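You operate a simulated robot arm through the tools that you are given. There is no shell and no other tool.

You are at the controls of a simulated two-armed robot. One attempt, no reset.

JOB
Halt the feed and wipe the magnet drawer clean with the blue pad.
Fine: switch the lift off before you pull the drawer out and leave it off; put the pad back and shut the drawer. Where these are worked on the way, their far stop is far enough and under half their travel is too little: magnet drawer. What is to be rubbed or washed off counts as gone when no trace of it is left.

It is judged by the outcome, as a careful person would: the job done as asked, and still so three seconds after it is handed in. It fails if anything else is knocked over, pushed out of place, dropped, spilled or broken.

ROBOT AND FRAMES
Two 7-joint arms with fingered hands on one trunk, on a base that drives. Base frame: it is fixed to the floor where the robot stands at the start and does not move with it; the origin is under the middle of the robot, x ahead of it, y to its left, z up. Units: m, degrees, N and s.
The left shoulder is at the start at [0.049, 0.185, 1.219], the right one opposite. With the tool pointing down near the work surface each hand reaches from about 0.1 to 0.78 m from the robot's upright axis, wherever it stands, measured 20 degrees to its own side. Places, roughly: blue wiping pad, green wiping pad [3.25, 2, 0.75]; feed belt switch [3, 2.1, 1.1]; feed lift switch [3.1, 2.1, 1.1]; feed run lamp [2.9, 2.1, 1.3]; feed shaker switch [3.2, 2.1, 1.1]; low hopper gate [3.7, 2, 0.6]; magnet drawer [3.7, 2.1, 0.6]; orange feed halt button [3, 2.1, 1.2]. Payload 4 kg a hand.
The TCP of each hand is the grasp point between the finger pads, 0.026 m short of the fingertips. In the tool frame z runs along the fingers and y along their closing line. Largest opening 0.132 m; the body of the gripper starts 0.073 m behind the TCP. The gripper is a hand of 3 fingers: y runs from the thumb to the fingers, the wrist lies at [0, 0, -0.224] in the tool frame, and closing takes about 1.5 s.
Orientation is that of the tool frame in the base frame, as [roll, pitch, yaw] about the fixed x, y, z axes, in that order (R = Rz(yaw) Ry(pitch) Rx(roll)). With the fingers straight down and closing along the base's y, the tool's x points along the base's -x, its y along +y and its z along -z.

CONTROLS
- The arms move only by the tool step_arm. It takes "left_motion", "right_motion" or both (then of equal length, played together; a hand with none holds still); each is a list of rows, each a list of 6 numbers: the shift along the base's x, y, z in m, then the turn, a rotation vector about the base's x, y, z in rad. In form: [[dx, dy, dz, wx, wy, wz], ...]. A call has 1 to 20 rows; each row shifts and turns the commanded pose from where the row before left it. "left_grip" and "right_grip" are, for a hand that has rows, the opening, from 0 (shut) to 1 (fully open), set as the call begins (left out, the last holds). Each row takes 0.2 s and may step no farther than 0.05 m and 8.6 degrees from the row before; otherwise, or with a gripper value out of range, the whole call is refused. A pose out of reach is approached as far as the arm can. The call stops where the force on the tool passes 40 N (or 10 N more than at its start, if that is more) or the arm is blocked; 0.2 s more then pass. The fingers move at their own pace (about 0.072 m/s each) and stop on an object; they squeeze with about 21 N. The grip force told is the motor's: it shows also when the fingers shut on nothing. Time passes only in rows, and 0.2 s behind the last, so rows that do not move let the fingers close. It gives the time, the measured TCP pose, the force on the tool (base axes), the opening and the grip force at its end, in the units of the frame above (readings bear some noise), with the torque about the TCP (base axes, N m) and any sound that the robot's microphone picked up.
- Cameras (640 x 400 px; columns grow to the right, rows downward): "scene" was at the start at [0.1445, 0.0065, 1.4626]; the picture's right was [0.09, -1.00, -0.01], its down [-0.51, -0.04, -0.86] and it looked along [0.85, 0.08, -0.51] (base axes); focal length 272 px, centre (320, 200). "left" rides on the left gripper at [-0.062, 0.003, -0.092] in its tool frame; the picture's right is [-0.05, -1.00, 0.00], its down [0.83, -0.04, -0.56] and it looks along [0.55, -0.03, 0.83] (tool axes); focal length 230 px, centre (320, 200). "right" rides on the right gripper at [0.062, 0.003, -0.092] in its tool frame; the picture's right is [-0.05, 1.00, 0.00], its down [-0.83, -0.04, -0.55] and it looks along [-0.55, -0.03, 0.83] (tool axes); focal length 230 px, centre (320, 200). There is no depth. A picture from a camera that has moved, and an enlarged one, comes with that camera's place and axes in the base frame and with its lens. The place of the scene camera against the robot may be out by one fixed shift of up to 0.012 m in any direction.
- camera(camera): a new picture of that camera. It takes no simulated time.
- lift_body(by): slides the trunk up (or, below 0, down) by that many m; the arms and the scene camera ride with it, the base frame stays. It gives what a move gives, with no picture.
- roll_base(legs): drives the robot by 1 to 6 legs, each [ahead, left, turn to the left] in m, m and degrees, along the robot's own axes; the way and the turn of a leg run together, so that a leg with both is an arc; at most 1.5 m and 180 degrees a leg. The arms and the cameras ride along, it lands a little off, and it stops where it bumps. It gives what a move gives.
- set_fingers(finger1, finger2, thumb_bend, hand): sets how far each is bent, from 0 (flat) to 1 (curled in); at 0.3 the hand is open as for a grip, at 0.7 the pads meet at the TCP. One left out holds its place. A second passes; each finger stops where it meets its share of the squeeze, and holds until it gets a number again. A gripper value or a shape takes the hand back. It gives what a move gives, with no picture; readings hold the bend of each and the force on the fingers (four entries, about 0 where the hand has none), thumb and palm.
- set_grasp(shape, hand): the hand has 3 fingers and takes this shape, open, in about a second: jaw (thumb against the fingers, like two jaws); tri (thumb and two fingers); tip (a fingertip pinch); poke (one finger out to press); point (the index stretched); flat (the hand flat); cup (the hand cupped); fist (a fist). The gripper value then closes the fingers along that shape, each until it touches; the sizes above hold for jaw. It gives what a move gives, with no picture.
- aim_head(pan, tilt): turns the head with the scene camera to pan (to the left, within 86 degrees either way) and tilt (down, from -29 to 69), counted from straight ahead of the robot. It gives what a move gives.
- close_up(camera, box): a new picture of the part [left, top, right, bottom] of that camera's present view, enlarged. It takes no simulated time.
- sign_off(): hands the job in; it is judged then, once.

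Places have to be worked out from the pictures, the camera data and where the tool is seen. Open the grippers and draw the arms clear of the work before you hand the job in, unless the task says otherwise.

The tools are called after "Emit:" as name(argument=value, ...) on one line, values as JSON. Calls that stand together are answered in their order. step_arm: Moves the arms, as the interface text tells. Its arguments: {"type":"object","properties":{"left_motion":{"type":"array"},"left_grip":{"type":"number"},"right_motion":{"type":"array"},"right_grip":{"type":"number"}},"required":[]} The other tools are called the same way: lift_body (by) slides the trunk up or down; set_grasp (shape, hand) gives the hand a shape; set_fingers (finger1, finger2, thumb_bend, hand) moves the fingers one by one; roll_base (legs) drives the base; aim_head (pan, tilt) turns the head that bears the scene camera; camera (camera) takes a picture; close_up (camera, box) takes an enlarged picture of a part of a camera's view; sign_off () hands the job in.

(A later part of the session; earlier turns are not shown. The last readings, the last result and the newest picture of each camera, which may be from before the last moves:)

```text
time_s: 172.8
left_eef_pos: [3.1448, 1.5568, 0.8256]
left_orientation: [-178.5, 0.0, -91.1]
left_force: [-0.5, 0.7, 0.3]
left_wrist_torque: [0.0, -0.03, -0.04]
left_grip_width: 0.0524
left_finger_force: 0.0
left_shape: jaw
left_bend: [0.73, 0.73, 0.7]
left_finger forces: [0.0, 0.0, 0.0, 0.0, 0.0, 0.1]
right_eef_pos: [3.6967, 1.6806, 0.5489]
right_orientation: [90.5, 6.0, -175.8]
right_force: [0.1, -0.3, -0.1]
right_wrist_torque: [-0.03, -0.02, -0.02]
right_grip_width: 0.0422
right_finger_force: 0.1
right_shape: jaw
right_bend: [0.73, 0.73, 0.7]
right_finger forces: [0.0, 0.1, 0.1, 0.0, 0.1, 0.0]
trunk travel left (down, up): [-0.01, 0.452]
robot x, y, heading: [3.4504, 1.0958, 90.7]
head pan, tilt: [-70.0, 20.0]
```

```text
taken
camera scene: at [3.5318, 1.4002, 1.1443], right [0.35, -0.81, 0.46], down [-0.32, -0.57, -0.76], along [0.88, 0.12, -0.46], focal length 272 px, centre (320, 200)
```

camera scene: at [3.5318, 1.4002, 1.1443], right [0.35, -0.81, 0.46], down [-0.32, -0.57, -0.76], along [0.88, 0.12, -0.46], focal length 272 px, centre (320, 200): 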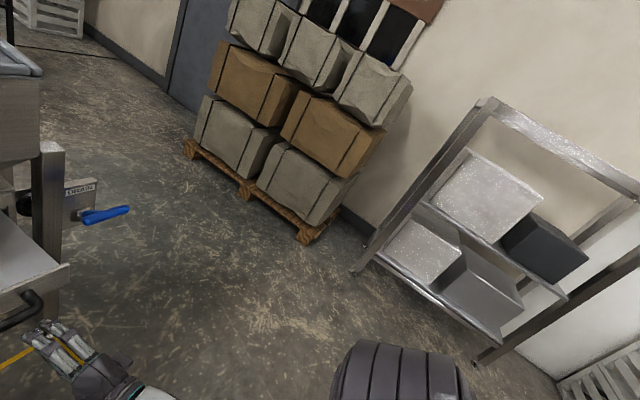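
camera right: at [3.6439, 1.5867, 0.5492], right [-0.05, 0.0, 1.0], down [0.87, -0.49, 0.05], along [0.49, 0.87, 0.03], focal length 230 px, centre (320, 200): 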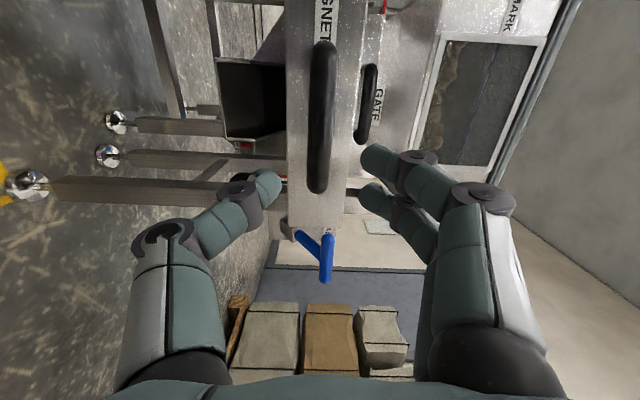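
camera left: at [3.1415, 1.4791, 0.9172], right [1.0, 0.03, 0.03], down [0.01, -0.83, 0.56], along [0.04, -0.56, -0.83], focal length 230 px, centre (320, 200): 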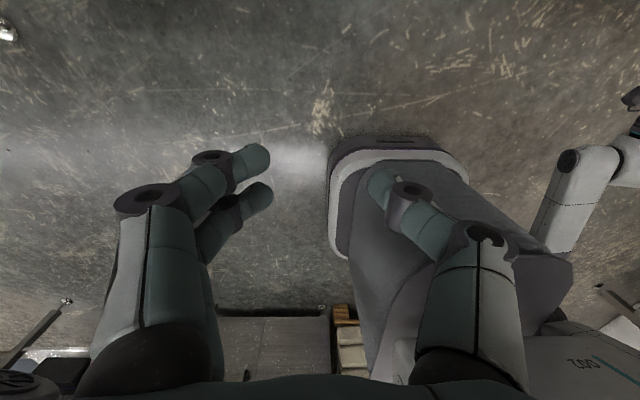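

Emit:
aim_head(pan=-60, tilt=60)

Emit:
camera(camera="scene")

```text
time_s: 173.8
left_eef_pos: [3.1457, 1.5578, 0.8249]
left_orientation: [-178.6, 0.0, -91.1]
left_force: [-0.7, -0.5, -0.2]
left_wrist_torque: [0.0, -0.02, -0.02]
left_grip_width: 0.0523
left_finger_force: 0.0
left_shape: jaw
left_bend: [0.73, 0.73, 0.7]
left_finger forces: [0.1, 0.1, 0.0, 0.0, 0.0, 0.1]
right_eef_pos: [3.6968, 1.6802, 0.5493]
right_orientation: [90.7, 6.0, -175.7]
right_force: [0.9, -0.5, 0.6]
right_wrist_torque: [-0.02, -0.01, 0.02]
right_grip_width: 0.0424
right_finger_force: 0.0
right_shape: jaw
right_bend: [0.73, 0.73, 0.7]
right_finger forces: [0.0, 0.0, 0.0, 0.1, 0.0, 0.0]
trunk travel left (down, up): [-0.01, 0.452]
robot x, y, heading: [3.4483, 1.0964, 90.6]
head pan, tilt: [-60.0, 60.0]
```

```text
taken
camera scene: at [3.5024, 1.3725, 1.0931], right [0.51, -0.75, 0.43], down [-0.74, -0.63, -0.22], along [0.44, -0.21, -0.88], focal length 272 px, centre (320, 200)
```

scene: 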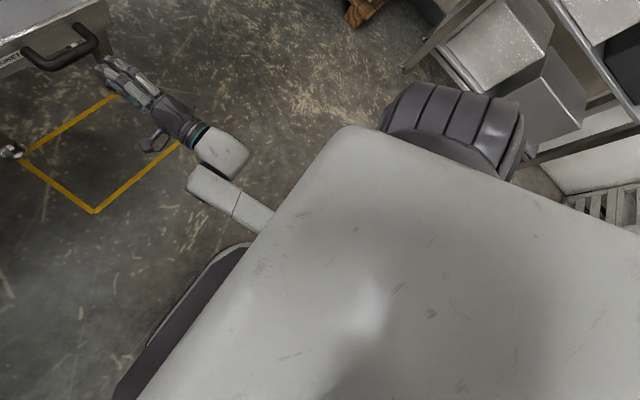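

The right arm is folded with the forearm right under the upper arm. I back the base off so that the arm can stretch out toward the handle instead.

Emit:
roll_base(legs=[[-0.25, 0.0, 0.0]])

Emit:
step_arm(right_motion=[[0, 0.03, 0, 0, 0.02, -0.015], [0, 0.03, 0, 0, 0.02, -0.015], [0, 0.03, 0, 0, 0.02, -0.015], [0, 0.03, 0, 0, 0.02, -0.015], [0, 0.03, 0, 0, 0.02, -0.01]])

Emit:
camera(camera="scene")

Emit:
camera(camera="right")

```text
time_s: 175.7
left_eef_pos: [3.1477, 1.3105, 0.8243]
left_orientation: [-178.6, 0.0, -91.2]
left_force: [-0.7, 0.1, -0.2]
left_wrist_torque: [0.0, 0.04, -0.06]
left_grip_width: 0.0524
left_finger_force: 0.0
left_shape: jaw
left_bend: [0.73, 0.73, 0.7]
left_finger forces: [0.0, 0.0, 0.0, 0.0, 0.0, 0.0]
right_eef_pos: [3.6987, 1.4301, 0.5482]
right_orientation: [90.9, 6.0, -175.8]
right_force: [0.0, 0.4, -0.7]
right_wrist_torque: [-0.04, -0.02, 0.0]
right_grip_width: 0.0427
right_finger_force: 0.1
right_shape: jaw
right_bend: [0.73, 0.73, 0.7]
right_finger forces: [0.1, 0.1, 0.0, 0.0, 0.0, 0.1]
trunk travel left (down, up): [-0.01, 0.452]
robot x, y, heading: [3.4524, 0.8454, 90.2]
head pan, tilt: [-60.0, 60.0]
```

```text
time_s: 177.1
left_eef_pos: [3.1485, 1.3106, 0.8258]
left_orientation: [-178.6, 0.1, -91.2]
left_force: [0.1, -0.7, 0.1]
left_wrist_torque: [0.01, -0.01, -0.01]
left_grip_width: 0.0525
left_finger_force: 0.0
left_shape: jaw
left_bend: [0.73, 0.73, 0.7]
left_finger forces: [0.0, 0.1, 0.0, 0.0, 0.0, 0.1]
right_eef_pos: [3.7208, 1.5721, 0.5351]
right_orientation: [92.1, 4.9, -178.8]
right_force: [-0.1, -0.5, 0.1]
right_wrist_torque: [0.0, 0.0, 0.04]
right_grip_width: 0.0422
right_finger_force: 0.0
right_shape: jaw
right_bend: [0.73, 0.73, 0.7]
right_finger forces: [0.0, 0.0, 0.0, 0.1, 0.0, 0.0]
trunk travel left (down, up): [-0.01, 0.452]
robot x, y, heading: [3.4513, 0.8471, 90.3]
head pan, tilt: [-60.0, 60.0]
stopped in row 5 (right hand): the arm was blocked; the commanded pose is now the measured one
```

```text
taken
camera scene: at [3.5048, 1.1244, 1.0934], right [0.5, -0.75, 0.43], down [-0.75, -0.63, -0.22], along [0.43, -0.21, -0.88], focal length 272 px, centre (320, 200)
```

scene: 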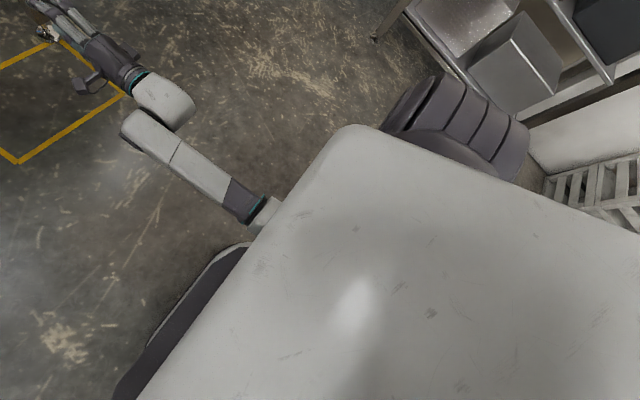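

```text
taken
camera right: at [3.6617, 1.4787, 0.5365], right [-0.03, 0.03, 1.0], down [0.84, -0.54, 0.05], along [0.54, 0.84, -0.01], focal length 230 px, centre (320, 200)
```

right: 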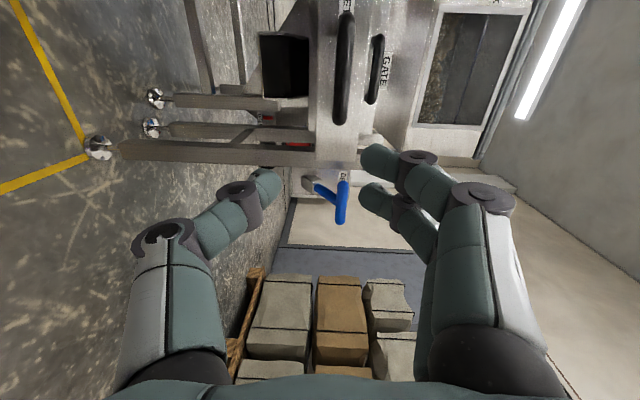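

The forearm comes from under the torso, so the elbow has tucked in against the robot's own column. I raise the trunk and turn the hand back to its resting pose, which should bring the elbow out again.

Emit:
lift_body(by=0.24)

Emit:
step_arm(right_motion=[[-0.003, -0.0, 0.02, -0.0806, -0.0806, 0.0806], [-0.003, -0.0, 0.02, -0.0806, -0.0806, 0.0806], [-0.005, -0.01, 0.024, -0.0806, -0.0806, 0.0806], [-0.005, -0.01, 0.024, -0.0806, -0.0806, 0.0806], [-0.005, -0.01, 0.024, -0.0806, -0.0806, 0.0806], [-0.005, -0.01, 0.024, -0.0806, -0.0806, 0.0806], [-0.005, -0.01, 0.024, -0.0806, -0.0806, 0.0806], [-0.005, -0.01, 0.024, -0.0806, -0.0806, 0.0806], [-0.005, -0.01, 0.024, -0.0806, -0.0806, 0.0806], [-0.005, -0.01, 0.024, -0.0806, -0.0806, 0.0806], [-0.005, -0.01, 0.024, -0.0806, -0.0806, 0.0806], [-0.005, -0.01, 0.024, -0.0806, -0.0806, 0.0806], [-0.005, -0.01, 0.024, -0.0806, -0.0806, 0.0806], [-0.005, -0.01, 0.024, -0.0806, -0.0806, 0.0806]])

Emit:
aim_head(pan=-40, tilt=30)

Emit:
camera(camera="scene")

```text
time_s: 179.6
left_eef_pos: [3.1479, 1.3112, 1.0645]
left_orientation: [-178.5, 0.0, -91.2]
left_force: [0.5, 0.0, 0.2]
left_wrist_torque: [0.02, -0.01, 0.01]
left_grip_width: 0.0524
left_finger_force: 0.0
left_shape: jaw
left_bend: [0.73, 0.73, 0.7]
left_finger forces: [0.0, 0.0, 0.0, 0.1, 0.0, 0.0]
right_eef_pos: [3.7198, 1.5713, 0.7738]
right_orientation: [92.2, 4.7, -178.8]
right_force: [0.1, -0.3, -0.4]
right_wrist_torque: [0.01, 0.0, 0.02]
right_grip_width: 0.0424
right_finger_force: 0.0
right_shape: jaw
right_bend: [0.73, 0.73, 0.7]
right_finger forces: [0.0, 0.0, 0.0, 0.0, 0.1, 0.0]
trunk travel left (down, up): [-0.25, 0.212]
robot x, y, heading: [3.4536, 0.8497, 90.2]
head pan, tilt: [-60.0, 60.0]
```

```text
time_s: 182.6
left_eef_pos: [3.1472, 1.3099, 1.0641]
left_orientation: [-178.5, -0.1, -91.2]
left_force: [-0.3, 0.2, 0.3]
left_wrist_torque: [0.02, 0.01, -0.01]
left_grip_width: 0.0524
left_finger_force: 0.0
left_shape: jaw
left_bend: [0.73, 0.73, 0.7]
left_finger forces: [0.0, 0.0, 0.0, 0.0, 0.1, 0.0]
right_eef_pos: [3.653, 1.4517, 1.103]
right_orientation: [177.8, 3.4, -89.8]
right_force: [0.4, -0.8, -0.3]
right_wrist_torque: [0.0, -0.02, 0.0]
right_grip_width: 0.0422
right_finger_force: 0.1
right_shape: jaw
right_bend: [0.73, 0.73, 0.7]
right_finger forces: [0.0, 0.0, 0.1, 0.0, 0.0, 0.0]
trunk travel left (down, up): [-0.25, 0.212]
robot x, y, heading: [3.4549, 0.845, 90.2]
head pan, tilt: [-60.0, 60.0]
```

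```text
time_s: 183.5
left_eef_pos: [3.1477, 1.3116, 1.0642]
left_orientation: [-178.5, 0.0, -91.2]
left_force: [0.0, -0.1, 0.2]
left_wrist_torque: [-0.02, 0.0, -0.01]
left_grip_width: 0.0525
left_finger_force: 0.0
left_shape: jaw
left_bend: [0.73, 0.73, 0.7]
left_finger forces: [0.1, 0.0, 0.0, 0.0, 0.0, 0.0]
right_eef_pos: [3.6532, 1.4535, 1.1018]
right_orientation: [177.4, 3.5, -90.1]
right_force: [0.2, 0.4, -1.1]
right_wrist_torque: [-0.01, 0.0, 0.0]
right_grip_width: 0.0425
right_finger_force: 0.0
right_shape: jaw
right_bend: [0.73, 0.73, 0.7]
right_finger forces: [0.0, 0.0, 0.0, 0.0, 0.1, 0.1]
trunk travel left (down, up): [-0.25, 0.212]
robot x, y, heading: [3.451, 0.8487, 90.2]
head pan, tilt: [-40.0, 30.0]
```

```text
taken
camera scene: at [3.5058, 0.9715, 1.4561], right [0.77, -0.63, 0.07], down [-0.32, -0.48, -0.82], along [0.55, 0.6, -0.57], focal length 272 px, centre (320, 200)
```

scene: 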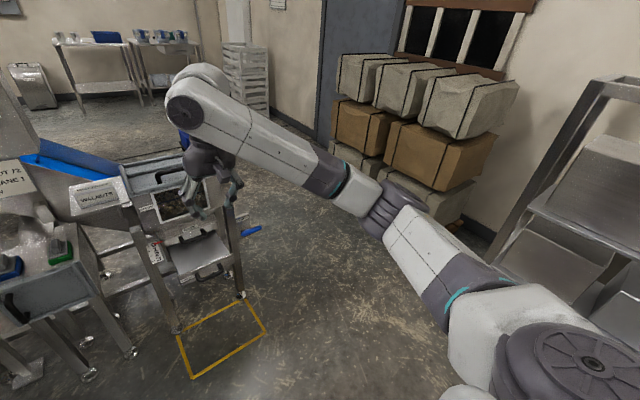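

The elbow is out again as at the start. I first bring the hand exactly to the resting pose used before, then lower the trunk and repeat the turn that worked.

Emit:
step_arm(right_motion=[[-0.009, -0.022, 0.015, -0.02, -0.015, 0], [-0.009, -0.022, 0.015, -0.02, -0.015, 0], [-0.009, -0.021, 0.014, -0.02, -0.015, 0], [0, 0, 0, 0, 0, 0]])

Emit:
lift_body(by=-0.24)

Emit:
step_arm(right_motion=[[0.0037, 0.0103, -0.0204, 0.0806, 0.0806, -0.0806], [0.0037, 0.0103, -0.0204, 0.0806, 0.0806, -0.0806], [0.0037, 0.0103, -0.0204, 0.0806, 0.0806, -0.0806], [0.0037, 0.0103, -0.0204, 0.0806, 0.0806, -0.0806], [0.0037, 0.0103, -0.0204, 0.0806, 0.0806, -0.0806], [0.0037, 0.0103, -0.0204, 0.0806, 0.0806, -0.0806], [0.0037, 0.0103, -0.0204, 0.0806, 0.0806, -0.0806], [0.0037, 0.0103, -0.0204, 0.0806, 0.0806, -0.0806]])

Emit:
camera(camera="scene")

```text
time_s: 184.5
left_eef_pos: [3.1488, 1.3111, 1.0648]
left_orientation: [-178.4, -0.1, -91.1]
left_force: [-0.3, -0.3, 0.0]
left_wrist_torque: [0.01, 0.0, 0.01]
left_grip_width: 0.0523
left_finger_force: 0.1
left_shape: jaw
left_bend: [0.73, 0.73, 0.7]
left_finger forces: [0.0, 0.1, 0.1, 0.1, 0.0, 0.0]
right_eef_pos: [3.6258, 1.3883, 1.1465]
right_orientation: [-179.9, 0.2, -90.0]
right_force: [-0.1, -0.6, 0.0]
right_wrist_torque: [0.01, -0.02, 0.02]
right_grip_width: 0.0422
right_finger_force: 0.0
right_shape: jaw
right_bend: [0.73, 0.73, 0.7]
right_finger forces: [0.1, 0.0, 0.0, 0.1, 0.0, 0.1]
trunk travel left (down, up): [-0.25, 0.212]
robot x, y, heading: [3.4514, 0.8492, 90.3]
head pan, tilt: [-40.0, 30.0]
```

```text
time_s: 187.0
left_eef_pos: [3.1475, 1.3111, 0.8253]
left_orientation: [-178.5, 0.0, -91.1]
left_force: [-0.4, -0.1, 0.1]
left_wrist_torque: [0.0, 0.03, -0.01]
left_grip_width: 0.0524
left_finger_force: 0.0
left_shape: jaw
left_bend: [0.73, 0.73, 0.7]
left_finger forces: [0.0, 0.0, 0.0, 0.0, 0.0, 0.0]
right_eef_pos: [3.6261, 1.3869, 0.9092]
right_orientation: [-179.9, 0.2, -90.0]
right_force: [-0.2, 0.7, 0.0]
right_wrist_torque: [0.0, -0.01, 0.01]
right_grip_width: 0.0423
right_finger_force: 0.0
right_shape: jaw
right_bend: [0.73, 0.73, 0.7]
right_finger forces: [0.1, 0.1, 0.0, 0.0, 0.0, 0.0]
trunk travel left (down, up): [-0.01, 0.452]
robot x, y, heading: [3.4548, 0.8499, 90.2]
head pan, tilt: [-40.0, 30.0]
```

```text
time_s: 188.8
left_eef_pos: [3.1508, 1.3118, 0.8254]
left_orientation: [-178.5, -0.1, -91.3]
left_force: [-0.6, 0.0, -0.7]
left_wrist_torque: [0.0, 0.03, 0.0]
left_grip_width: 0.0522
left_finger_force: 0.0
left_shape: jaw
left_bend: [0.73, 0.73, 0.7]
left_finger forces: [0.1, 0.0, 0.0, 0.1, 0.0, 0.0]
right_eef_pos: [3.6239, 1.4923, 0.7731]
right_orientation: [131.4, 19.6, -138.8]
right_force: [0.5, 0.0, -0.1]
right_wrist_torque: [0.0, 0.06, 0.04]
right_grip_width: 0.0424
right_finger_force: 0.0
right_shape: jaw
right_bend: [0.73, 0.73, 0.7]
right_finger forces: [0.0, 0.0, 0.0, 0.1, 0.0, 0.1]
right hand out of reach, approached as far as the arm can: row 5
trunk travel left (down, up): [-0.01, 0.452]
robot x, y, heading: [3.4511, 0.8479, 90.1]
head pan, tilt: [-40.0, 30.0]
```

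```text
taken
camera scene: at [3.5063, 1.177, 1.1116], right [0.77, -0.56, 0.32], down [-0.32, -0.76, -0.56], along [0.55, 0.33, -0.76], focal length 272 px, centre (320, 200)
```

scene: 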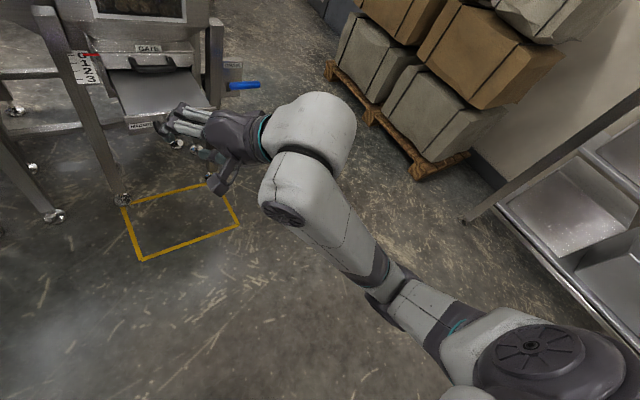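

The elbow stays outside this time. I finish the turn and go down to the handle height, still well short of the handle.

Emit:
step_arm(right_motion=[[0.009, 0.018, -0.026, 0.0806, 0.0806, -0.0806], [0.009, 0.018, -0.026, 0.0806, 0.0806, -0.0806], [0.009, 0.018, -0.026, 0.0806, 0.0806, -0.0806], [0.009, 0.018, -0.026, 0.0806, 0.0806, -0.0806], [0.009, 0.018, -0.026, 0.0806, 0.0806, -0.0806], [0.009, 0.018, -0.026, 0.0806, 0.0806, -0.0806], [0.009, 0.018, -0.026, 0.0806, 0.0806, -0.0806]])

Emit:
camera(camera="scene")

Emit:
camera(camera="right")

```text
time_s: 190.6
left_eef_pos: [3.1477, 1.3099, 0.8255]
left_orientation: [-178.4, -0.1, -91.3]
left_force: [0.1, 0.3, 0.0]
left_wrist_torque: [-0.06, -0.01, -0.04]
left_grip_width: 0.0523
left_finger_force: 0.1
left_shape: jaw
left_bend: [0.73, 0.73, 0.7]
left_finger forces: [0.0, 0.0, 0.0, 0.1, 0.1, 0.0]
right_eef_pos: [3.7142, 1.6231, 0.6024]
right_orientation: [88.9, 5.7, 179.6]
right_force: [-0.2, -0.1, -0.5]
right_wrist_torque: [-0.01, 0.0, -0.05]
right_grip_width: 0.0422
right_finger_force: 0.0
right_shape: jaw
right_bend: [0.74, 0.73, 0.7]
right_finger forces: [0.0, 0.0, 0.1, 0.0, 0.0, 0.0]
trunk travel left (down, up): [-0.01, 0.452]
robot x, y, heading: [3.452, 0.8502, 90.5]
head pan, tilt: [-40.0, 30.0]
stopped in row 7 (right hand): the arm was blocked; the commanded pose is now the measured one
```

```text
taken
camera scene: at [3.5049, 1.1762, 1.1127], right [0.77, -0.56, 0.32], down [-0.32, -0.76, -0.57], along [0.56, 0.33, -0.76], focal length 272 px, centre (320, 200)
```

scene: 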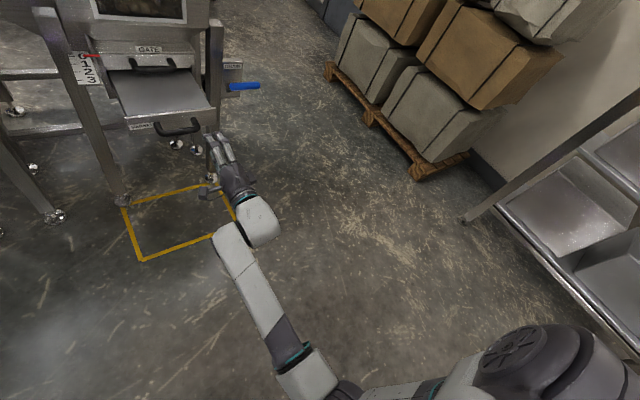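

```text
taken
camera right: at [3.6536, 1.5321, 0.5962], right [-0.05, -0.02, 1.0], down [0.83, -0.56, 0.03], along [0.56, 0.83, 0.04], focal length 230 px, centre (320, 200)
```

right: 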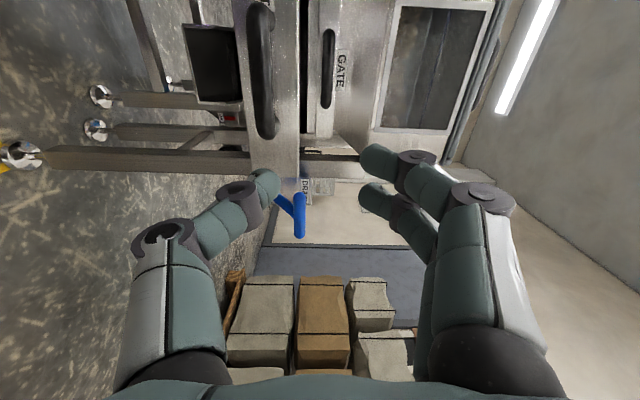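

It was blocked once more in the very last row, with the hand almost as wanted (3.714, 1.623, 0.602; 6° roll). I look where the elbow is.

Emit:
aim_head(pan=-30, tilt=55)

Emit:
camera(camera="scene")

Emit:
camera(camera="left")

```text
time_s: 191.5
left_eef_pos: [3.1489, 1.312, 0.8246]
left_orientation: [-178.4, 0.0, -91.3]
left_force: [-0.4, 0.3, 0.4]
left_wrist_torque: [0.01, 0.02, -0.04]
left_grip_width: 0.0522
left_finger_force: 0.1
left_shape: jaw
left_bend: [0.73, 0.73, 0.7]
left_finger forces: [0.0, 0.1, 0.1, 0.0, 0.1, 0.0]
right_eef_pos: [3.7131, 1.6237, 0.5992]
right_orientation: [89.1, 5.5, 179.8]
right_force: [1.0, 0.2, 0.4]
right_wrist_torque: [0.02, 0.01, -0.05]
right_grip_width: 0.0424
right_finger_force: 0.1
right_shape: jaw
right_bend: [0.74, 0.73, 0.7]
right_finger forces: [0.0, 0.0, 0.0, 0.0, 0.0, 0.1]
trunk travel left (down, up): [-0.01, 0.452]
robot x, y, heading: [3.4546, 0.8467, 90.1]
head pan, tilt: [-30.0, 55.0]
```

```text
taken
camera scene: at [3.4835, 1.1531, 1.084], right [0.87, -0.43, 0.25], down [-0.41, -0.9, -0.15], along [0.29, 0.03, -0.96], focal length 272 px, centre (320, 200)
```

scene: 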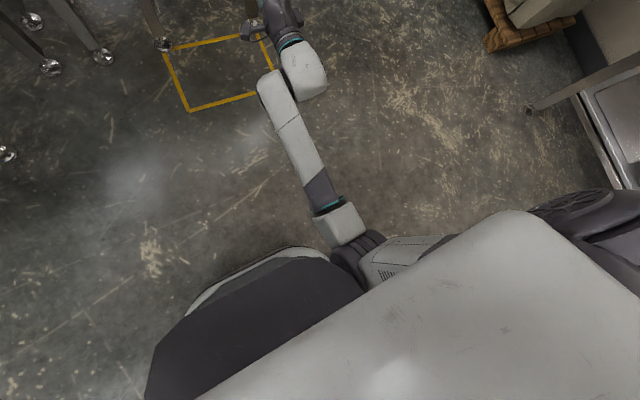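

```text
taken
camera left: at [3.1438, 1.3714, 0.9174], right [1.0, 0.03, 0.03], down [0.01, -0.83, 0.56], along [0.04, -0.56, -0.83], focal length 230 px, centre (320, 200)
```

left: 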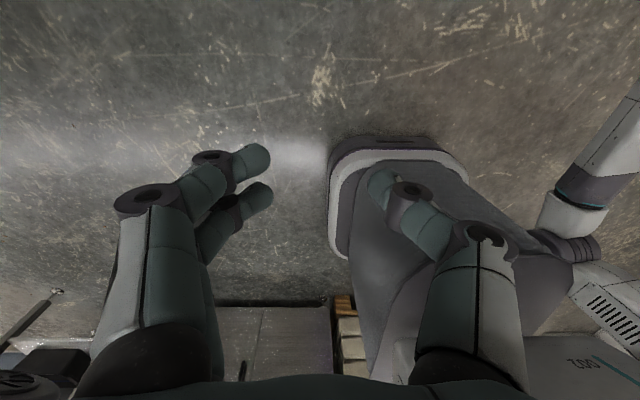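

The elbow presses against the robot's own column in this rolled pose. I choose another way: raise the trunk, return the hand to the resting pose, and push the drawer's front face right of its handle with closed fingers tilted about 40° forward.

Emit:
lift_body(by=0.24)

Emit:
step_arm(right_motion=[[-0.003, -0.0, 0.02, -0.0806, -0.0806, 0.0806], [-0.003, -0.0, 0.02, -0.0806, -0.0806, 0.0806], [-0.005, -0.012, 0.022, -0.0806, -0.0806, 0.0806], [-0.005, -0.012, 0.022, -0.0806, -0.0806, 0.0806], [-0.005, -0.012, 0.022, -0.0806, -0.0806, 0.0806], [-0.005, -0.012, 0.022, -0.0806, -0.0806, 0.0806], [-0.005, -0.012, 0.022, -0.0806, -0.0806, 0.0806], [-0.005, -0.012, 0.022, -0.0806, -0.0806, 0.0806], [-0.005, -0.012, 0.022, -0.0806, -0.0806, 0.0806], [-0.005, -0.012, 0.022, -0.0806, -0.0806, 0.0806], [-0.005, -0.012, 0.022, -0.0806, -0.0806, 0.0806], [-0.005, -0.012, 0.022, -0.0806, -0.0806, 0.0806], [-0.005, -0.012, 0.022, -0.0806, -0.0806, 0.0806], [-0.005, -0.012, 0.022, -0.0806, -0.0806, 0.0806]])

Emit:
aim_head(pan=-25, tilt=35)

Emit:
camera(camera="scene")

```text
time_s: 194.0
left_eef_pos: [3.1481, 1.3115, 1.0636]
left_orientation: [-178.5, -0.1, -91.3]
left_force: [1.1, -0.3, 0.9]
left_wrist_torque: [-0.01, -0.01, -0.03]
left_grip_width: 0.0523
left_finger_force: 0.0
left_shape: jaw
left_bend: [0.73, 0.73, 0.7]
left_finger forces: [0.1, 0.1, 0.0, 0.1, 0.0, 0.0]
right_eef_pos: [3.7133, 1.6203, 0.8309]
right_orientation: [89.7, 5.5, 179.9]
right_force: [0.0, 0.6, -0.9]
right_wrist_torque: [0.04, 0.0, 0.0]
right_grip_width: 0.0424
right_finger_force: 0.1
right_shape: jaw
right_bend: [0.73, 0.73, 0.7]
right_finger forces: [0.0, 0.1, 0.0, 0.0, 0.0, 0.0]
trunk travel left (down, up): [-0.25, 0.212]
robot x, y, heading: [3.4536, 0.8487, 90.4]
head pan, tilt: [-30.0, 55.0]
```

```text
time_s: 197.0
left_eef_pos: [3.1477, 1.3106, 1.0654]
left_orientation: [-178.5, 0.0, -91.2]
left_force: [0.1, -0.3, 0.2]
left_wrist_torque: [-0.03, -0.01, 0.01]
left_grip_width: 0.0522
left_finger_force: 0.1
left_shape: jaw
left_bend: [0.73, 0.73, 0.7]
left_finger forces: [0.0, 0.0, 0.0, 0.1, 0.1, 0.0]
right_eef_pos: [3.6479, 1.4751, 1.136]
right_orientation: [175.6, 4.9, -89.3]
right_force: [-1.2, -0.2, -1.3]
right_wrist_torque: [-0.02, 0.0, 0.01]
right_grip_width: 0.0423
right_finger_force: 0.1
right_shape: jaw
right_bend: [0.73, 0.73, 0.7]
right_finger forces: [0.0, 0.0, 0.0, 0.0, 0.1, 0.0]
trunk travel left (down, up): [-0.25, 0.212]
robot x, y, heading: [3.4517, 0.8457, 90.1]
head pan, tilt: [-30.0, 55.0]
```

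```text
time_s: 197.8
left_eef_pos: [3.1478, 1.3115, 1.0647]
left_orientation: [-178.5, -0.1, -91.4]
left_force: [-0.3, 0.8, 0.8]
left_wrist_torque: [0.0, 0.02, 0.02]
left_grip_width: 0.0521
left_finger_force: 0.1
left_shape: jaw
left_bend: [0.73, 0.73, 0.7]
left_finger forces: [0.0, 0.1, 0.0, 0.0, 0.0, 0.0]
right_eef_pos: [3.6475, 1.4772, 1.1361]
right_orientation: [175.4, 5.0, -89.4]
right_force: [-0.1, 0.1, 0.9]
right_wrist_torque: [0.01, -0.02, 0.01]
right_grip_width: 0.0426
right_finger_force: 0.0
right_shape: jaw
right_bend: [0.73, 0.73, 0.7]
right_finger forces: [0.1, 0.1, 0.0, 0.0, 0.0, 0.1]
trunk travel left (down, up): [-0.25, 0.212]
robot x, y, heading: [3.4566, 0.849, 90.2]
head pan, tilt: [-25.0, 35.0]
```

```text
taken
camera scene: at [3.4854, 0.981, 1.4471], right [0.91, -0.42, 0.05], down [-0.24, -0.61, -0.75], along [0.34, 0.67, -0.66], focal length 272 px, centre (320, 200)
```

scene: 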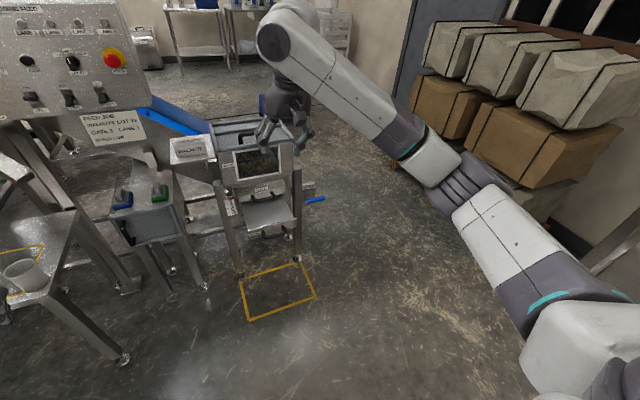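

The elbow is out again and the drawer waits open. I drive a bit closer, so the right arm can reach the drawer front from above, staying high for now.

Emit:
roll_base(legs=[[0.25, -0.06, 0.0]])

Emit:
step_arm(right_motion=[[0.0033, -0.0075, -0.0355, 0.041, -0.0054, 0], [0.0033, -0.0075, -0.0355, 0.041, -0.0054, 0], [0.0033, -0.0075, -0.0355, 0.041, -0.0054, 0], [0.0033, -0.0075, -0.0355, 0.041, -0.0054, 0], [0.0033, -0.0075, -0.0355, 0.041, -0.0054, 0], [0.0033, -0.0075, -0.0355, 0.041, -0.0054, 0], [0.0033, -0.0075, -0.0355, 0.041, -0.0054, 0], [0.0033, -0.0075, -0.0355, 0.041, -0.0054, 0], [0.0033, -0.0075, -0.0355, 0.041, -0.0054, 0], [0.0033, -0.0075, -0.0355, 0.041, -0.0054, 0]], right_grip=0.0)

Emit:
camera(camera="scene")

Emit:
camera(camera="right")

```text
time_s: 199.7
left_eef_pos: [3.208, 1.5607, 1.0656]
left_orientation: [-178.5, -0.1, -91.3]
left_force: [-0.1, 0.1, -0.2]
left_wrist_torque: [-0.02, 0.03, -0.02]
left_grip_width: 0.0524
left_finger_force: 0.2
left_shape: jaw
left_bend: [0.73, 0.73, 0.7]
left_finger forces: [0.1, 0.1, 0.1, 0.1, 0.0, 0.0]
right_eef_pos: [3.7073, 1.7268, 1.1359]
right_orientation: [175.5, 4.9, -89.5]
right_force: [0.3, -0.1, 0.1]
right_wrist_torque: [0.03, 0.0, 0.02]
right_grip_width: 0.0421
right_finger_force: 0.2
right_shape: jaw
right_bend: [0.73, 0.73, 0.7]
right_finger forces: [0.0, 0.0, 0.0, 0.0, 0.0, 0.0]
trunk travel left (down, up): [-0.25, 0.212]
robot x, y, heading: [3.5121, 1.0977, 90.1]
head pan, tilt: [-25.0, 35.0]
```

```text
time_s: 201.9
left_eef_pos: [3.2088, 1.5614, 1.0651]
left_orientation: [-178.6, 0.0, -91.3]
left_force: [0.4, 0.3, 0.3]
left_wrist_torque: [0.0, -0.01, -0.01]
left_grip_width: 0.0523
left_finger_force: 0.1
left_shape: jaw
left_bend: [0.73, 0.73, 0.7]
left_finger forces: [0.0, 0.1, 0.0, 0.1, 0.0, 0.0]
right_eef_pos: [3.7404, 1.6515, 0.7812]
right_orientation: [179.1, 28.5, -88.3]
right_force: [0.5, -0.1, 1.0]
right_wrist_torque: [0.01, -0.01, -0.02]
right_grip_width: 0.0001
right_finger_force: 20.9
right_shape: jaw
right_bend: [0.63, 0.63, 0.66]
right_finger forces: [0.1, 0.0, 0.0, 0.1, 0.0, 0.1]
trunk travel left (down, up): [-0.25, 0.212]
robot x, y, heading: [3.5127, 1.1022, 90.2]
head pan, tilt: [-25.0, 35.0]
```

```text
taken
camera scene: at [3.5454, 1.2311, 1.4472], right [0.91, -0.42, 0.05], down [-0.24, -0.61, -0.75], along [0.34, 0.67, -0.66], focal length 272 px, centre (320, 200)
```

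scene: 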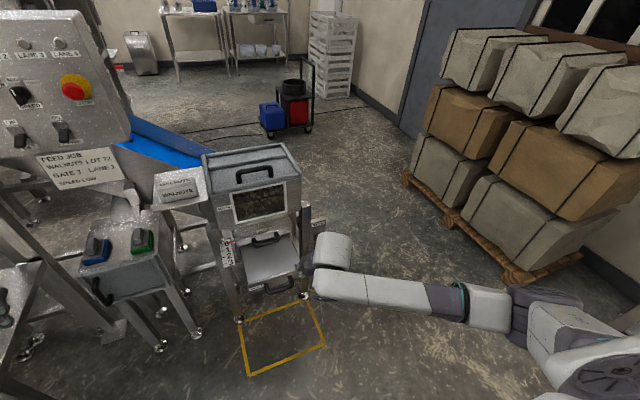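

```text
taken
camera right: at [3.743, 1.553, 0.8326], right [-1.0, 0.01, 0.04], down [0.04, 0.47, 0.88], along [-0.01, 0.88, -0.47], focal length 230 px, centre (320, 200)
```

right: 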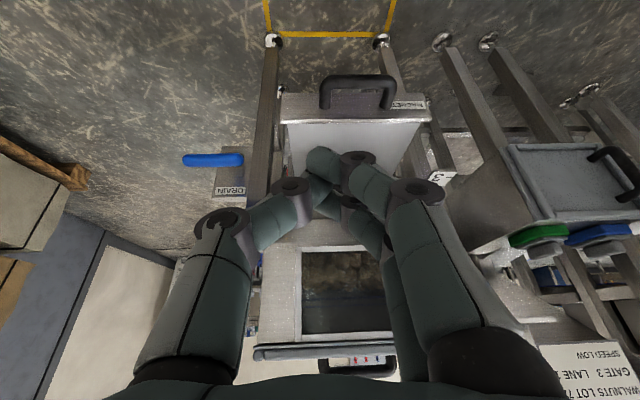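

The arm is in a good pose now. I continue down to about z ≈ 0.6 in front of the drawer's right side.

Emit:
step_arm(right_motion=[[0.0044, -0.0075, -0.0355, 0.041, -0.003, 0], [0.0044, -0.0075, -0.0355, 0.041, -0.003, 0], [0.0044, -0.0075, -0.0355, 0.041, -0.003, 0], [0.0044, -0.0075, -0.0355, 0.041, -0.003, 0], [0.0044, -0.0075, -0.0355, 0.041, -0.003, 0]])

Emit:
camera(camera="right")

Emit:
close_up(camera="scene", box=[190, 200, 370, 330])

```text
time_s: 203.1
left_eef_pos: [3.2083, 1.5617, 1.066]
left_orientation: [-178.4, 0.0, -91.3]
left_force: [-0.3, -0.5, 0.4]
left_wrist_torque: [0.02, 0.0, 0.0]
left_grip_width: 0.0523
left_finger_force: 0.1
left_shape: jaw
left_bend: [0.73, 0.73, 0.7]
left_finger forces: [0.0, 0.1, 0.1, 0.0, 0.0, 0.1]
right_eef_pos: [3.7606, 1.6139, 0.6056]
right_orientation: [-179.3, 40.1, -87.3]
right_force: [0.7, -0.4, -0.9]
right_wrist_torque: [0.01, 0.05, 0.01]
right_grip_width: 0.0
right_finger_force: 21.4
right_shape: jaw
right_bend: [0.63, 0.63, 0.66]
right_finger forces: [0.0, 0.1, 0.0, 0.0, 0.0, 0.0]
trunk travel left (down, up): [-0.25, 0.212]
robot x, y, heading: [3.5134, 1.099, 90.0]
head pan, tilt: [-25.0, 35.0]
```

```text
taken
camera right: at [3.7618, 1.5075, 0.6352], right [-1.0, 0.0, 0.02], down [0.02, 0.28, 0.96], along [0.0, 0.96, -0.28], focal length 230 px, centre (320, 200)
```

right: 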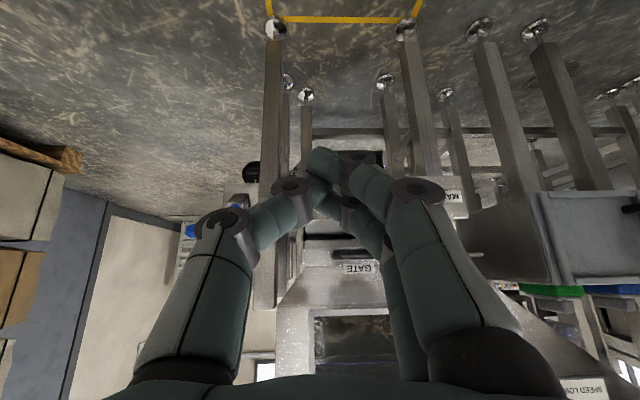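

```text
3.08 times, centred on (280, 265) of scene
camera zoom: at [3.5449, 1.2312, 1.4472], right [0.91, -0.42, 0.05], down [-0.24, -0.61, -0.75], along [0.34, 0.67, -0.66], focal length 837 px, centre (443, 0)
```

zoom: 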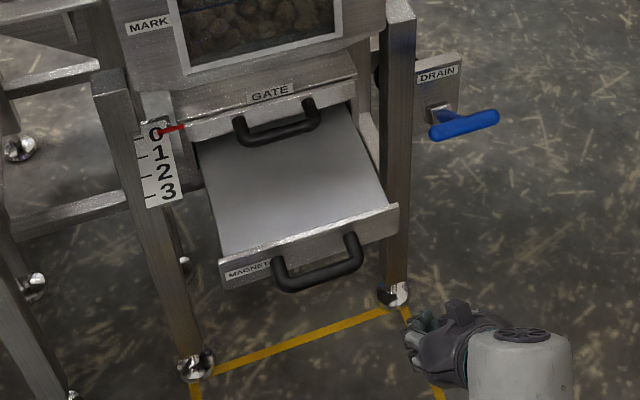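

The free face right of the handle spans x ≈ 3.737–3.782, z ≈ 0.515–0.585. I bring the closed fingertips in front of it at x ≈ 3.768, z ≈ 0.545, about 0.05 m short.

Emit:
step_arm(right_motion=[[0.0025, 0.02, -0.02, 0, 0, 0], [0.0025, 0.02, -0.02, 0, 0, 0], [0.0025, 0.02, -0.02, 0, 0, 0], [0, 0.02, 0, 0, 0, 0]])

Emit:
camera(camera="right")

Emit:
close_up(camera="scene", box=[210, 210, 350, 310])

```text
time_s: 204.1
left_eef_pos: [3.2083, 1.5619, 1.0647]
left_orientation: [-178.5, 0.0, -91.3]
left_force: [0.7, 0.9, -0.2]
left_wrist_torque: [0.02, -0.01, -0.01]
left_grip_width: 0.0523
left_finger_force: 0.1
left_shape: jaw
left_bend: [0.73, 0.73, 0.7]
left_finger forces: [0.0, 0.1, 0.0, 0.0, 0.1, 0.0]
right_eef_pos: [3.7706, 1.693, 0.543]
right_orientation: [-179.2, 40.0, -87.5]
right_force: [0.0, -0.2, -0.4]
right_wrist_torque: [0.03, 0.01, -0.03]
right_grip_width: 0.0
right_finger_force: 21.0
right_shape: jaw
right_bend: [0.63, 0.63, 0.66]
right_finger forces: [0.0, 0.1, 0.1, 0.0, 0.1, 0.0]
trunk travel left (down, up): [-0.25, 0.212]
robot x, y, heading: [3.5142, 1.0979, 90.3]
head pan, tilt: [-25.0, 35.0]
```

```text
taken
camera right: at [3.772, 1.5872, 0.5726], right [-1.0, 0.0, 0.02], down [0.02, 0.28, 0.96], along [0.0, 0.96, -0.28], focal length 230 px, centre (320, 200)
```

right: 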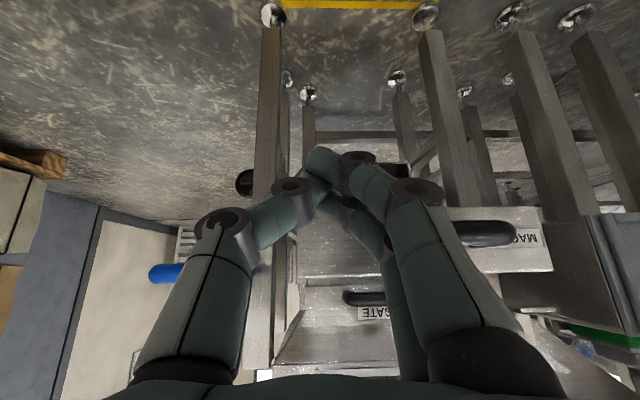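

```text
4.00 times, centred on (280, 260) of scene
camera zoom: at [3.5448, 1.2318, 1.4472], right [0.91, -0.42, 0.05], down [-0.24, -0.61, -0.75], along [0.34, 0.67, -0.66], focal length 1088 px, centre (480, -40)
```

zoom: 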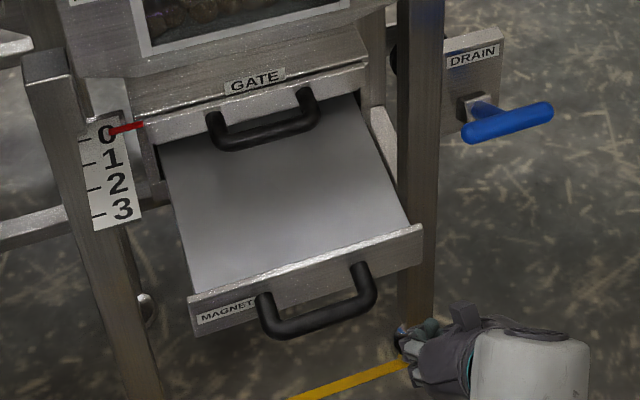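

The fingertips are in line with the free right part of the drawer front. I push forward (+y) in small steps until it moves.

Emit:
step_arm(right_motion=[[0, 0.02, 0, 0, 0, 0], [0, 0.02, 0, 0, 0, 0], [0, 0.015, 0, 0, 0, 0], [0, 0.015, 0, 0, 0, 0], [0, 0.015, 0, 0, 0, 0]])

Emit:
close_up(camera="scene", box=[210, 210, 350, 310])

Emit:
camera(camera="right")

```text
time_s: 205.3
left_eef_pos: [3.2078, 1.5628, 1.0647]
left_orientation: [-178.5, 0.0, -91.3]
left_force: [-0.7, 0.3, 0.5]
left_wrist_torque: [0.01, -0.02, -0.02]
left_grip_width: 0.0524
left_finger_force: 0.0
left_shape: jaw
left_bend: [0.73, 0.73, 0.7]
left_finger forces: [0.0, 0.0, 0.0, 0.0, 0.1, 0.0]
right_eef_pos: [3.771, 1.7809, 0.5433]
right_orientation: [-179.2, 40.1, -87.6]
right_force: [0.0, -0.4, -0.8]
right_wrist_torque: [0.01, 0.03, 0.01]
right_grip_width: 0.0
right_finger_force: 20.9
right_shape: jaw
right_bend: [0.63, 0.64, 0.66]
right_finger forces: [0.0, 0.1, 0.1, 0.0, 0.0, 0.0]
trunk travel left (down, up): [-0.25, 0.212]
robot x, y, heading: [3.5134, 1.1012, 90.1]
head pan, tilt: [-25.0, 35.0]
```

```text
4.00 times, centred on (280, 260) of scene
camera zoom: at [3.5447, 1.2326, 1.4471], right [0.91, -0.42, 0.05], down [-0.24, -0.61, -0.75], along [0.34, 0.67, -0.66], focal length 1088 px, centre (480, -40)
```

zoom: 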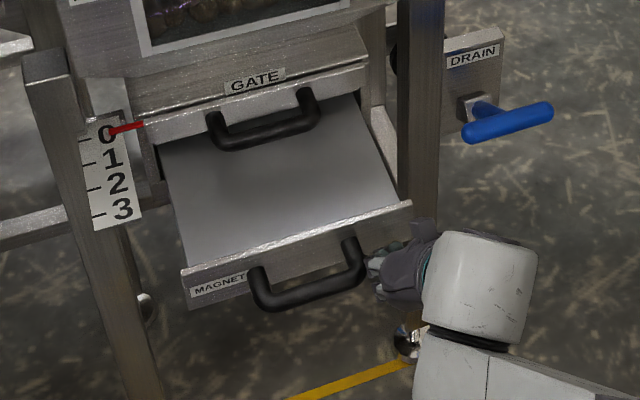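

```text
taken
camera right: at [3.7716, 1.6747, 0.5744], right [-1.0, 0.0, 0.02], down [0.02, 0.28, 0.96], along [0.0, 0.96, -0.28], focal length 230 px, centre (320, 200)
```

right: 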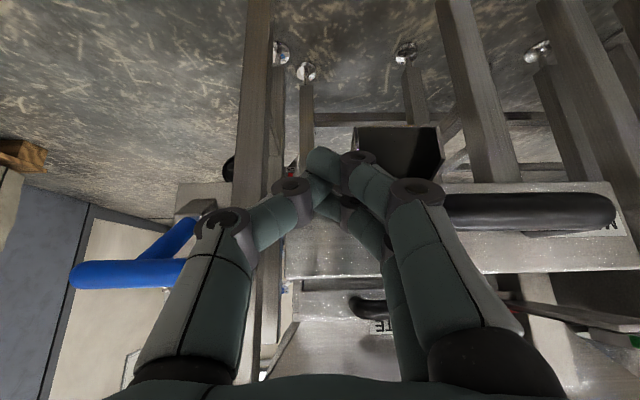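

The drawer moves in with hardly any force. I keep pushing and watch the gap to the blue drain lever and the gate handle.

Emit:
step_arm(right_motion=[[0, 0.015, 0, 0, 0, 0], [0, 0.015, 0, 0, 0, 0], [0, 0.015, 0, 0, 0, 0], [0, 0.015, 0, 0, 0, 0]])

Emit:
close_up(camera="scene", box=[210, 210, 350, 310])

Emit:
camera(camera="right")

```text
time_s: 206.3
left_eef_pos: [3.2077, 1.562, 1.0647]
left_orientation: [-178.5, -0.2, -91.3]
left_force: [0.2, -0.3, 0.6]
left_wrist_torque: [-0.01, 0.01, 0.0]
left_grip_width: 0.0527
left_finger_force: 0.1
left_shape: jaw
left_bend: [0.73, 0.73, 0.7]
left_finger forces: [0.1, 0.1, 0.0, 0.0, 0.1, 0.0]
right_eef_pos: [3.7704, 1.8022, 0.5442]
right_orientation: [-179.3, 40.1, -87.4]
right_force: [0.3, -0.1, -0.5]
right_wrist_torque: [0.02, 0.01, -0.01]
right_grip_width: 0.0
right_finger_force: 20.9
right_shape: jaw
right_bend: [0.63, 0.64, 0.66]
right_finger forces: [0.0, 0.1, 0.1, 0.0, 0.0, 0.0]
right hand out of reach, approached as far as the arm can: row 2, 3, 4
trunk travel left (down, up): [-0.25, 0.212]
robot x, y, heading: [3.5159, 1.097, 89.9]
head pan, tilt: [-25.0, 35.0]
```

```text
4.00 times, centred on (280, 260) of scene
camera zoom: at [3.5445, 1.2319, 1.4472], right [0.91, -0.42, 0.05], down [-0.24, -0.61, -0.75], along [0.34, 0.67, -0.66], focal length 1088 px, centre (480, -40)
```

zoom: 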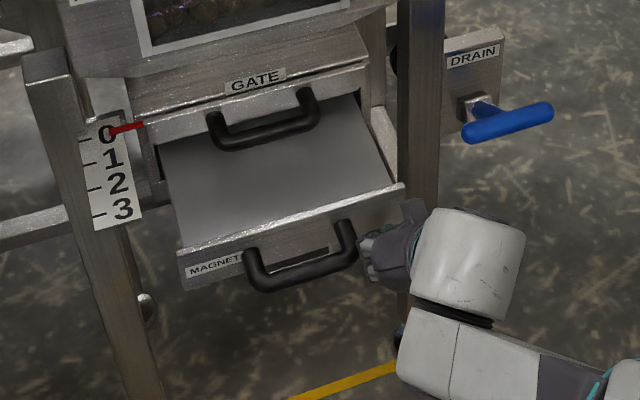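

```text
taken
camera right: at [3.7714, 1.6963, 0.5743], right [-1.0, 0.0, 0.02], down [0.02, 0.28, 0.96], along [0.0, 0.96, -0.28], focal length 230 px, centre (320, 200)
```

right: 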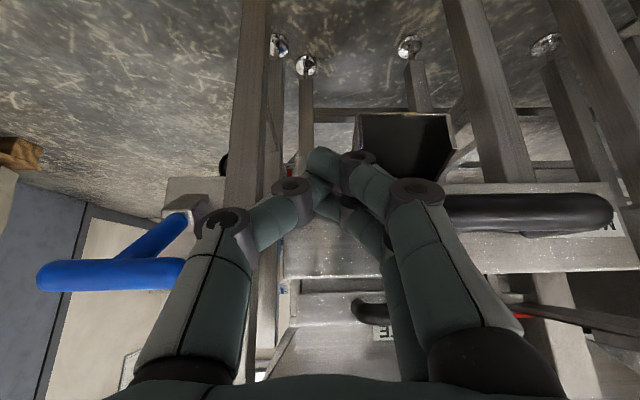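

The arm is at its reach limit here, while the drawer is about a third in. I drive the base slowly ahead 0.08 m, which pushes the drawer further with the same hand pose.

Emit:
roll_base(legs=[[0.08, 0.0, 0.0]])

Emit:
close_up(camera="scene", box=[190, 190, 370, 310])

Emit:
camera(camera="right")

```text
time_s: 207.3
left_eef_pos: [3.2076, 1.6437, 1.0645]
left_orientation: [-178.5, -0.1, -91.3]
left_force: [0.1, -0.6, 0.2]
left_wrist_torque: [-0.04, -0.01, 0.04]
left_grip_width: 0.0525
left_finger_force: 0.1
left_shape: jaw
left_bend: [0.73, 0.73, 0.7]
left_finger forces: [0.0, 0.0, 0.1, 0.0, 0.0, 0.1]
right_eef_pos: [3.7703, 1.8826, 0.543]
right_orientation: [-179.2, 39.9, -87.4]
right_force: [1.4, -0.9, 0.7]
right_wrist_torque: [0.02, 0.02, -0.02]
right_grip_width: 0.0001
right_finger_force: 21.4
right_shape: jaw
right_bend: [0.63, 0.63, 0.66]
right_finger forces: [0.0, 1.8, 0.1, 0.0, 0.0, 0.1]
trunk travel left (down, up): [-0.25, 0.212]
robot x, y, heading: [3.5158, 1.1791, 90.1]
head pan, tilt: [-25.0, 35.0]
```

```text
3.33 times, centred on (280, 250) of scene
camera zoom: at [3.5443, 1.3132, 1.4471], right [0.91, -0.42, 0.05], down [-0.24, -0.61, -0.75], along [0.34, 0.67, -0.66], focal length 907 px, centre (453, 33)
```

zoom: 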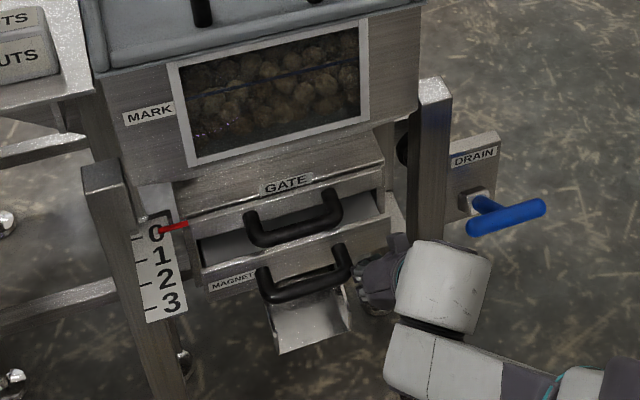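

```text
taken
camera right: at [3.7711, 1.7768, 0.5739], right [-1.0, 0.0, 0.02], down [0.02, 0.28, 0.96], along [0.0, 0.96, -0.28], focal length 230 px, centre (320, 200)
```

right: 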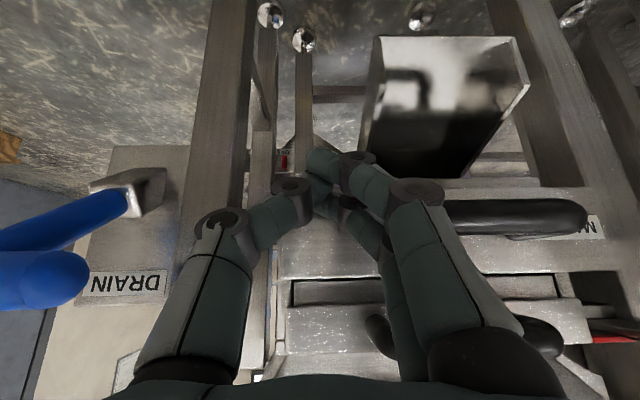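

The drawer is nearly shut (about 0.04 m left). For a force-watched last push I pull the hand back 0.06 m, bring the base 0.06 m closer and then push with the arm.

Emit:
step_arm(right_motion=[[0, -0.02, 0, 0, 0, 0], [0, -0.02, 0, 0, 0, 0], [0, -0.02, 0, 0, 0, 0], [0, -0.01, 0, 0, 0, 0]])

Emit:
roll_base(legs=[[0.06, 0.0, 0.0]])

Emit:
step_arm(right_motion=[[0, 0.01, 0, 0, 0, 0], [0, 0.01, 0, 0, 0, 0], [0, 0.01, 0, 0, 0, 0], [0, 0.01, 0, 0, 0, 0]])

Emit:
close_up(camera="scene", box=[190, 190, 370, 310])

```text
time_s: 208.3
left_eef_pos: [3.2079, 1.643, 1.0654]
left_orientation: [-178.4, 0.0, -91.3]
left_force: [0.6, 0.2, 0.3]
left_wrist_torque: [0.01, -0.02, -0.01]
left_grip_width: 0.0521
left_finger_force: 0.0
left_shape: jaw
left_bend: [0.73, 0.73, 0.7]
left_finger forces: [0.2, 0.0, 0.2, 0.1, 0.0, 0.1]
right_eef_pos: [3.7716, 1.8119, 0.5449]
right_orientation: [-179.3, 40.2, -87.5]
right_force: [0.3, -0.4, -0.1]
right_wrist_torque: [-0.03, 0.01, -0.01]
right_grip_width: 0.0
right_finger_force: 20.9
right_shape: jaw
right_bend: [0.63, 0.63, 0.66]
right_finger forces: [0.0, 0.0, 0.0, 0.0, 0.0, 0.1]
trunk travel left (down, up): [-0.25, 0.212]
robot x, y, heading: [3.5111, 1.1815, 90.4]
head pan, tilt: [-25.0, 35.0]
```

```text
time_s: 209.3
left_eef_pos: [3.2083, 1.7029, 1.0661]
left_orientation: [-178.5, -0.1, -91.4]
left_force: [0.5, -0.5, -0.3]
left_wrist_torque: [-0.07, 0.0, 0.02]
left_grip_width: 0.0524
left_finger_force: 0.0
left_shape: jaw
left_bend: [0.73, 0.73, 0.7]
left_finger forces: [0.1, 0.0, 0.0, 0.0, 0.0, 0.0]
right_eef_pos: [3.7714, 1.8706, 0.5438]
right_orientation: [-179.2, 40.0, -87.4]
right_force: [0.3, -0.6, -0.4]
right_wrist_torque: [-0.01, 0.01, 0.0]
right_grip_width: 0.0
right_finger_force: 21.1
right_shape: jaw
right_bend: [0.63, 0.63, 0.66]
right_finger forces: [0.1, 0.0, 0.0, 0.1, 0.0, 0.1]
trunk travel left (down, up): [-0.25, 0.212]
robot x, y, heading: [3.5132, 1.2369, 90.1]
head pan, tilt: [-25.0, 35.0]
```

```text
time_s: 210.3
left_eef_pos: [3.2078, 1.7044, 1.064]
left_orientation: [-178.5, 0.1, -91.5]
left_force: [-0.2, 0.4, 0.5]
left_wrist_torque: [0.01, -0.03, 0.01]
left_grip_width: 0.0524
left_finger_force: 0.1
left_shape: jaw
left_bend: [0.73, 0.73, 0.7]
left_finger forces: [0.0, 0.0, 0.0, 0.0, 0.0, 0.0]
right_eef_pos: [3.7716, 1.912, 0.5463]
right_orientation: [-179.3, 40.1, -87.4]
right_force: [-0.3, 0.7, 0.0]
right_wrist_torque: [-0.01, -0.01, 0.01]
right_grip_width: 0.0
right_finger_force: 21.1
right_shape: jaw
right_bend: [0.63, 0.64, 0.66]
right_finger forces: [0.0, 0.0, 0.0, 0.1, 0.0, 0.1]
trunk travel left (down, up): [-0.25, 0.212]
robot x, y, heading: [3.514, 1.2387, 90.2]
head pan, tilt: [-25.0, 35.0]
```

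```text
3.33 times, centred on (280, 250) of scene
camera zoom: at [3.5447, 1.3715, 1.4472], right [0.91, -0.42, 0.05], down [-0.24, -0.61, -0.75], along [0.35, 0.67, -0.66], focal length 907 px, centre (453, 33)
```

zoom: 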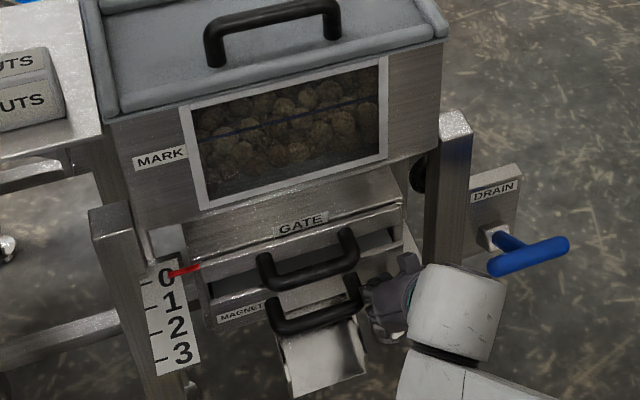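

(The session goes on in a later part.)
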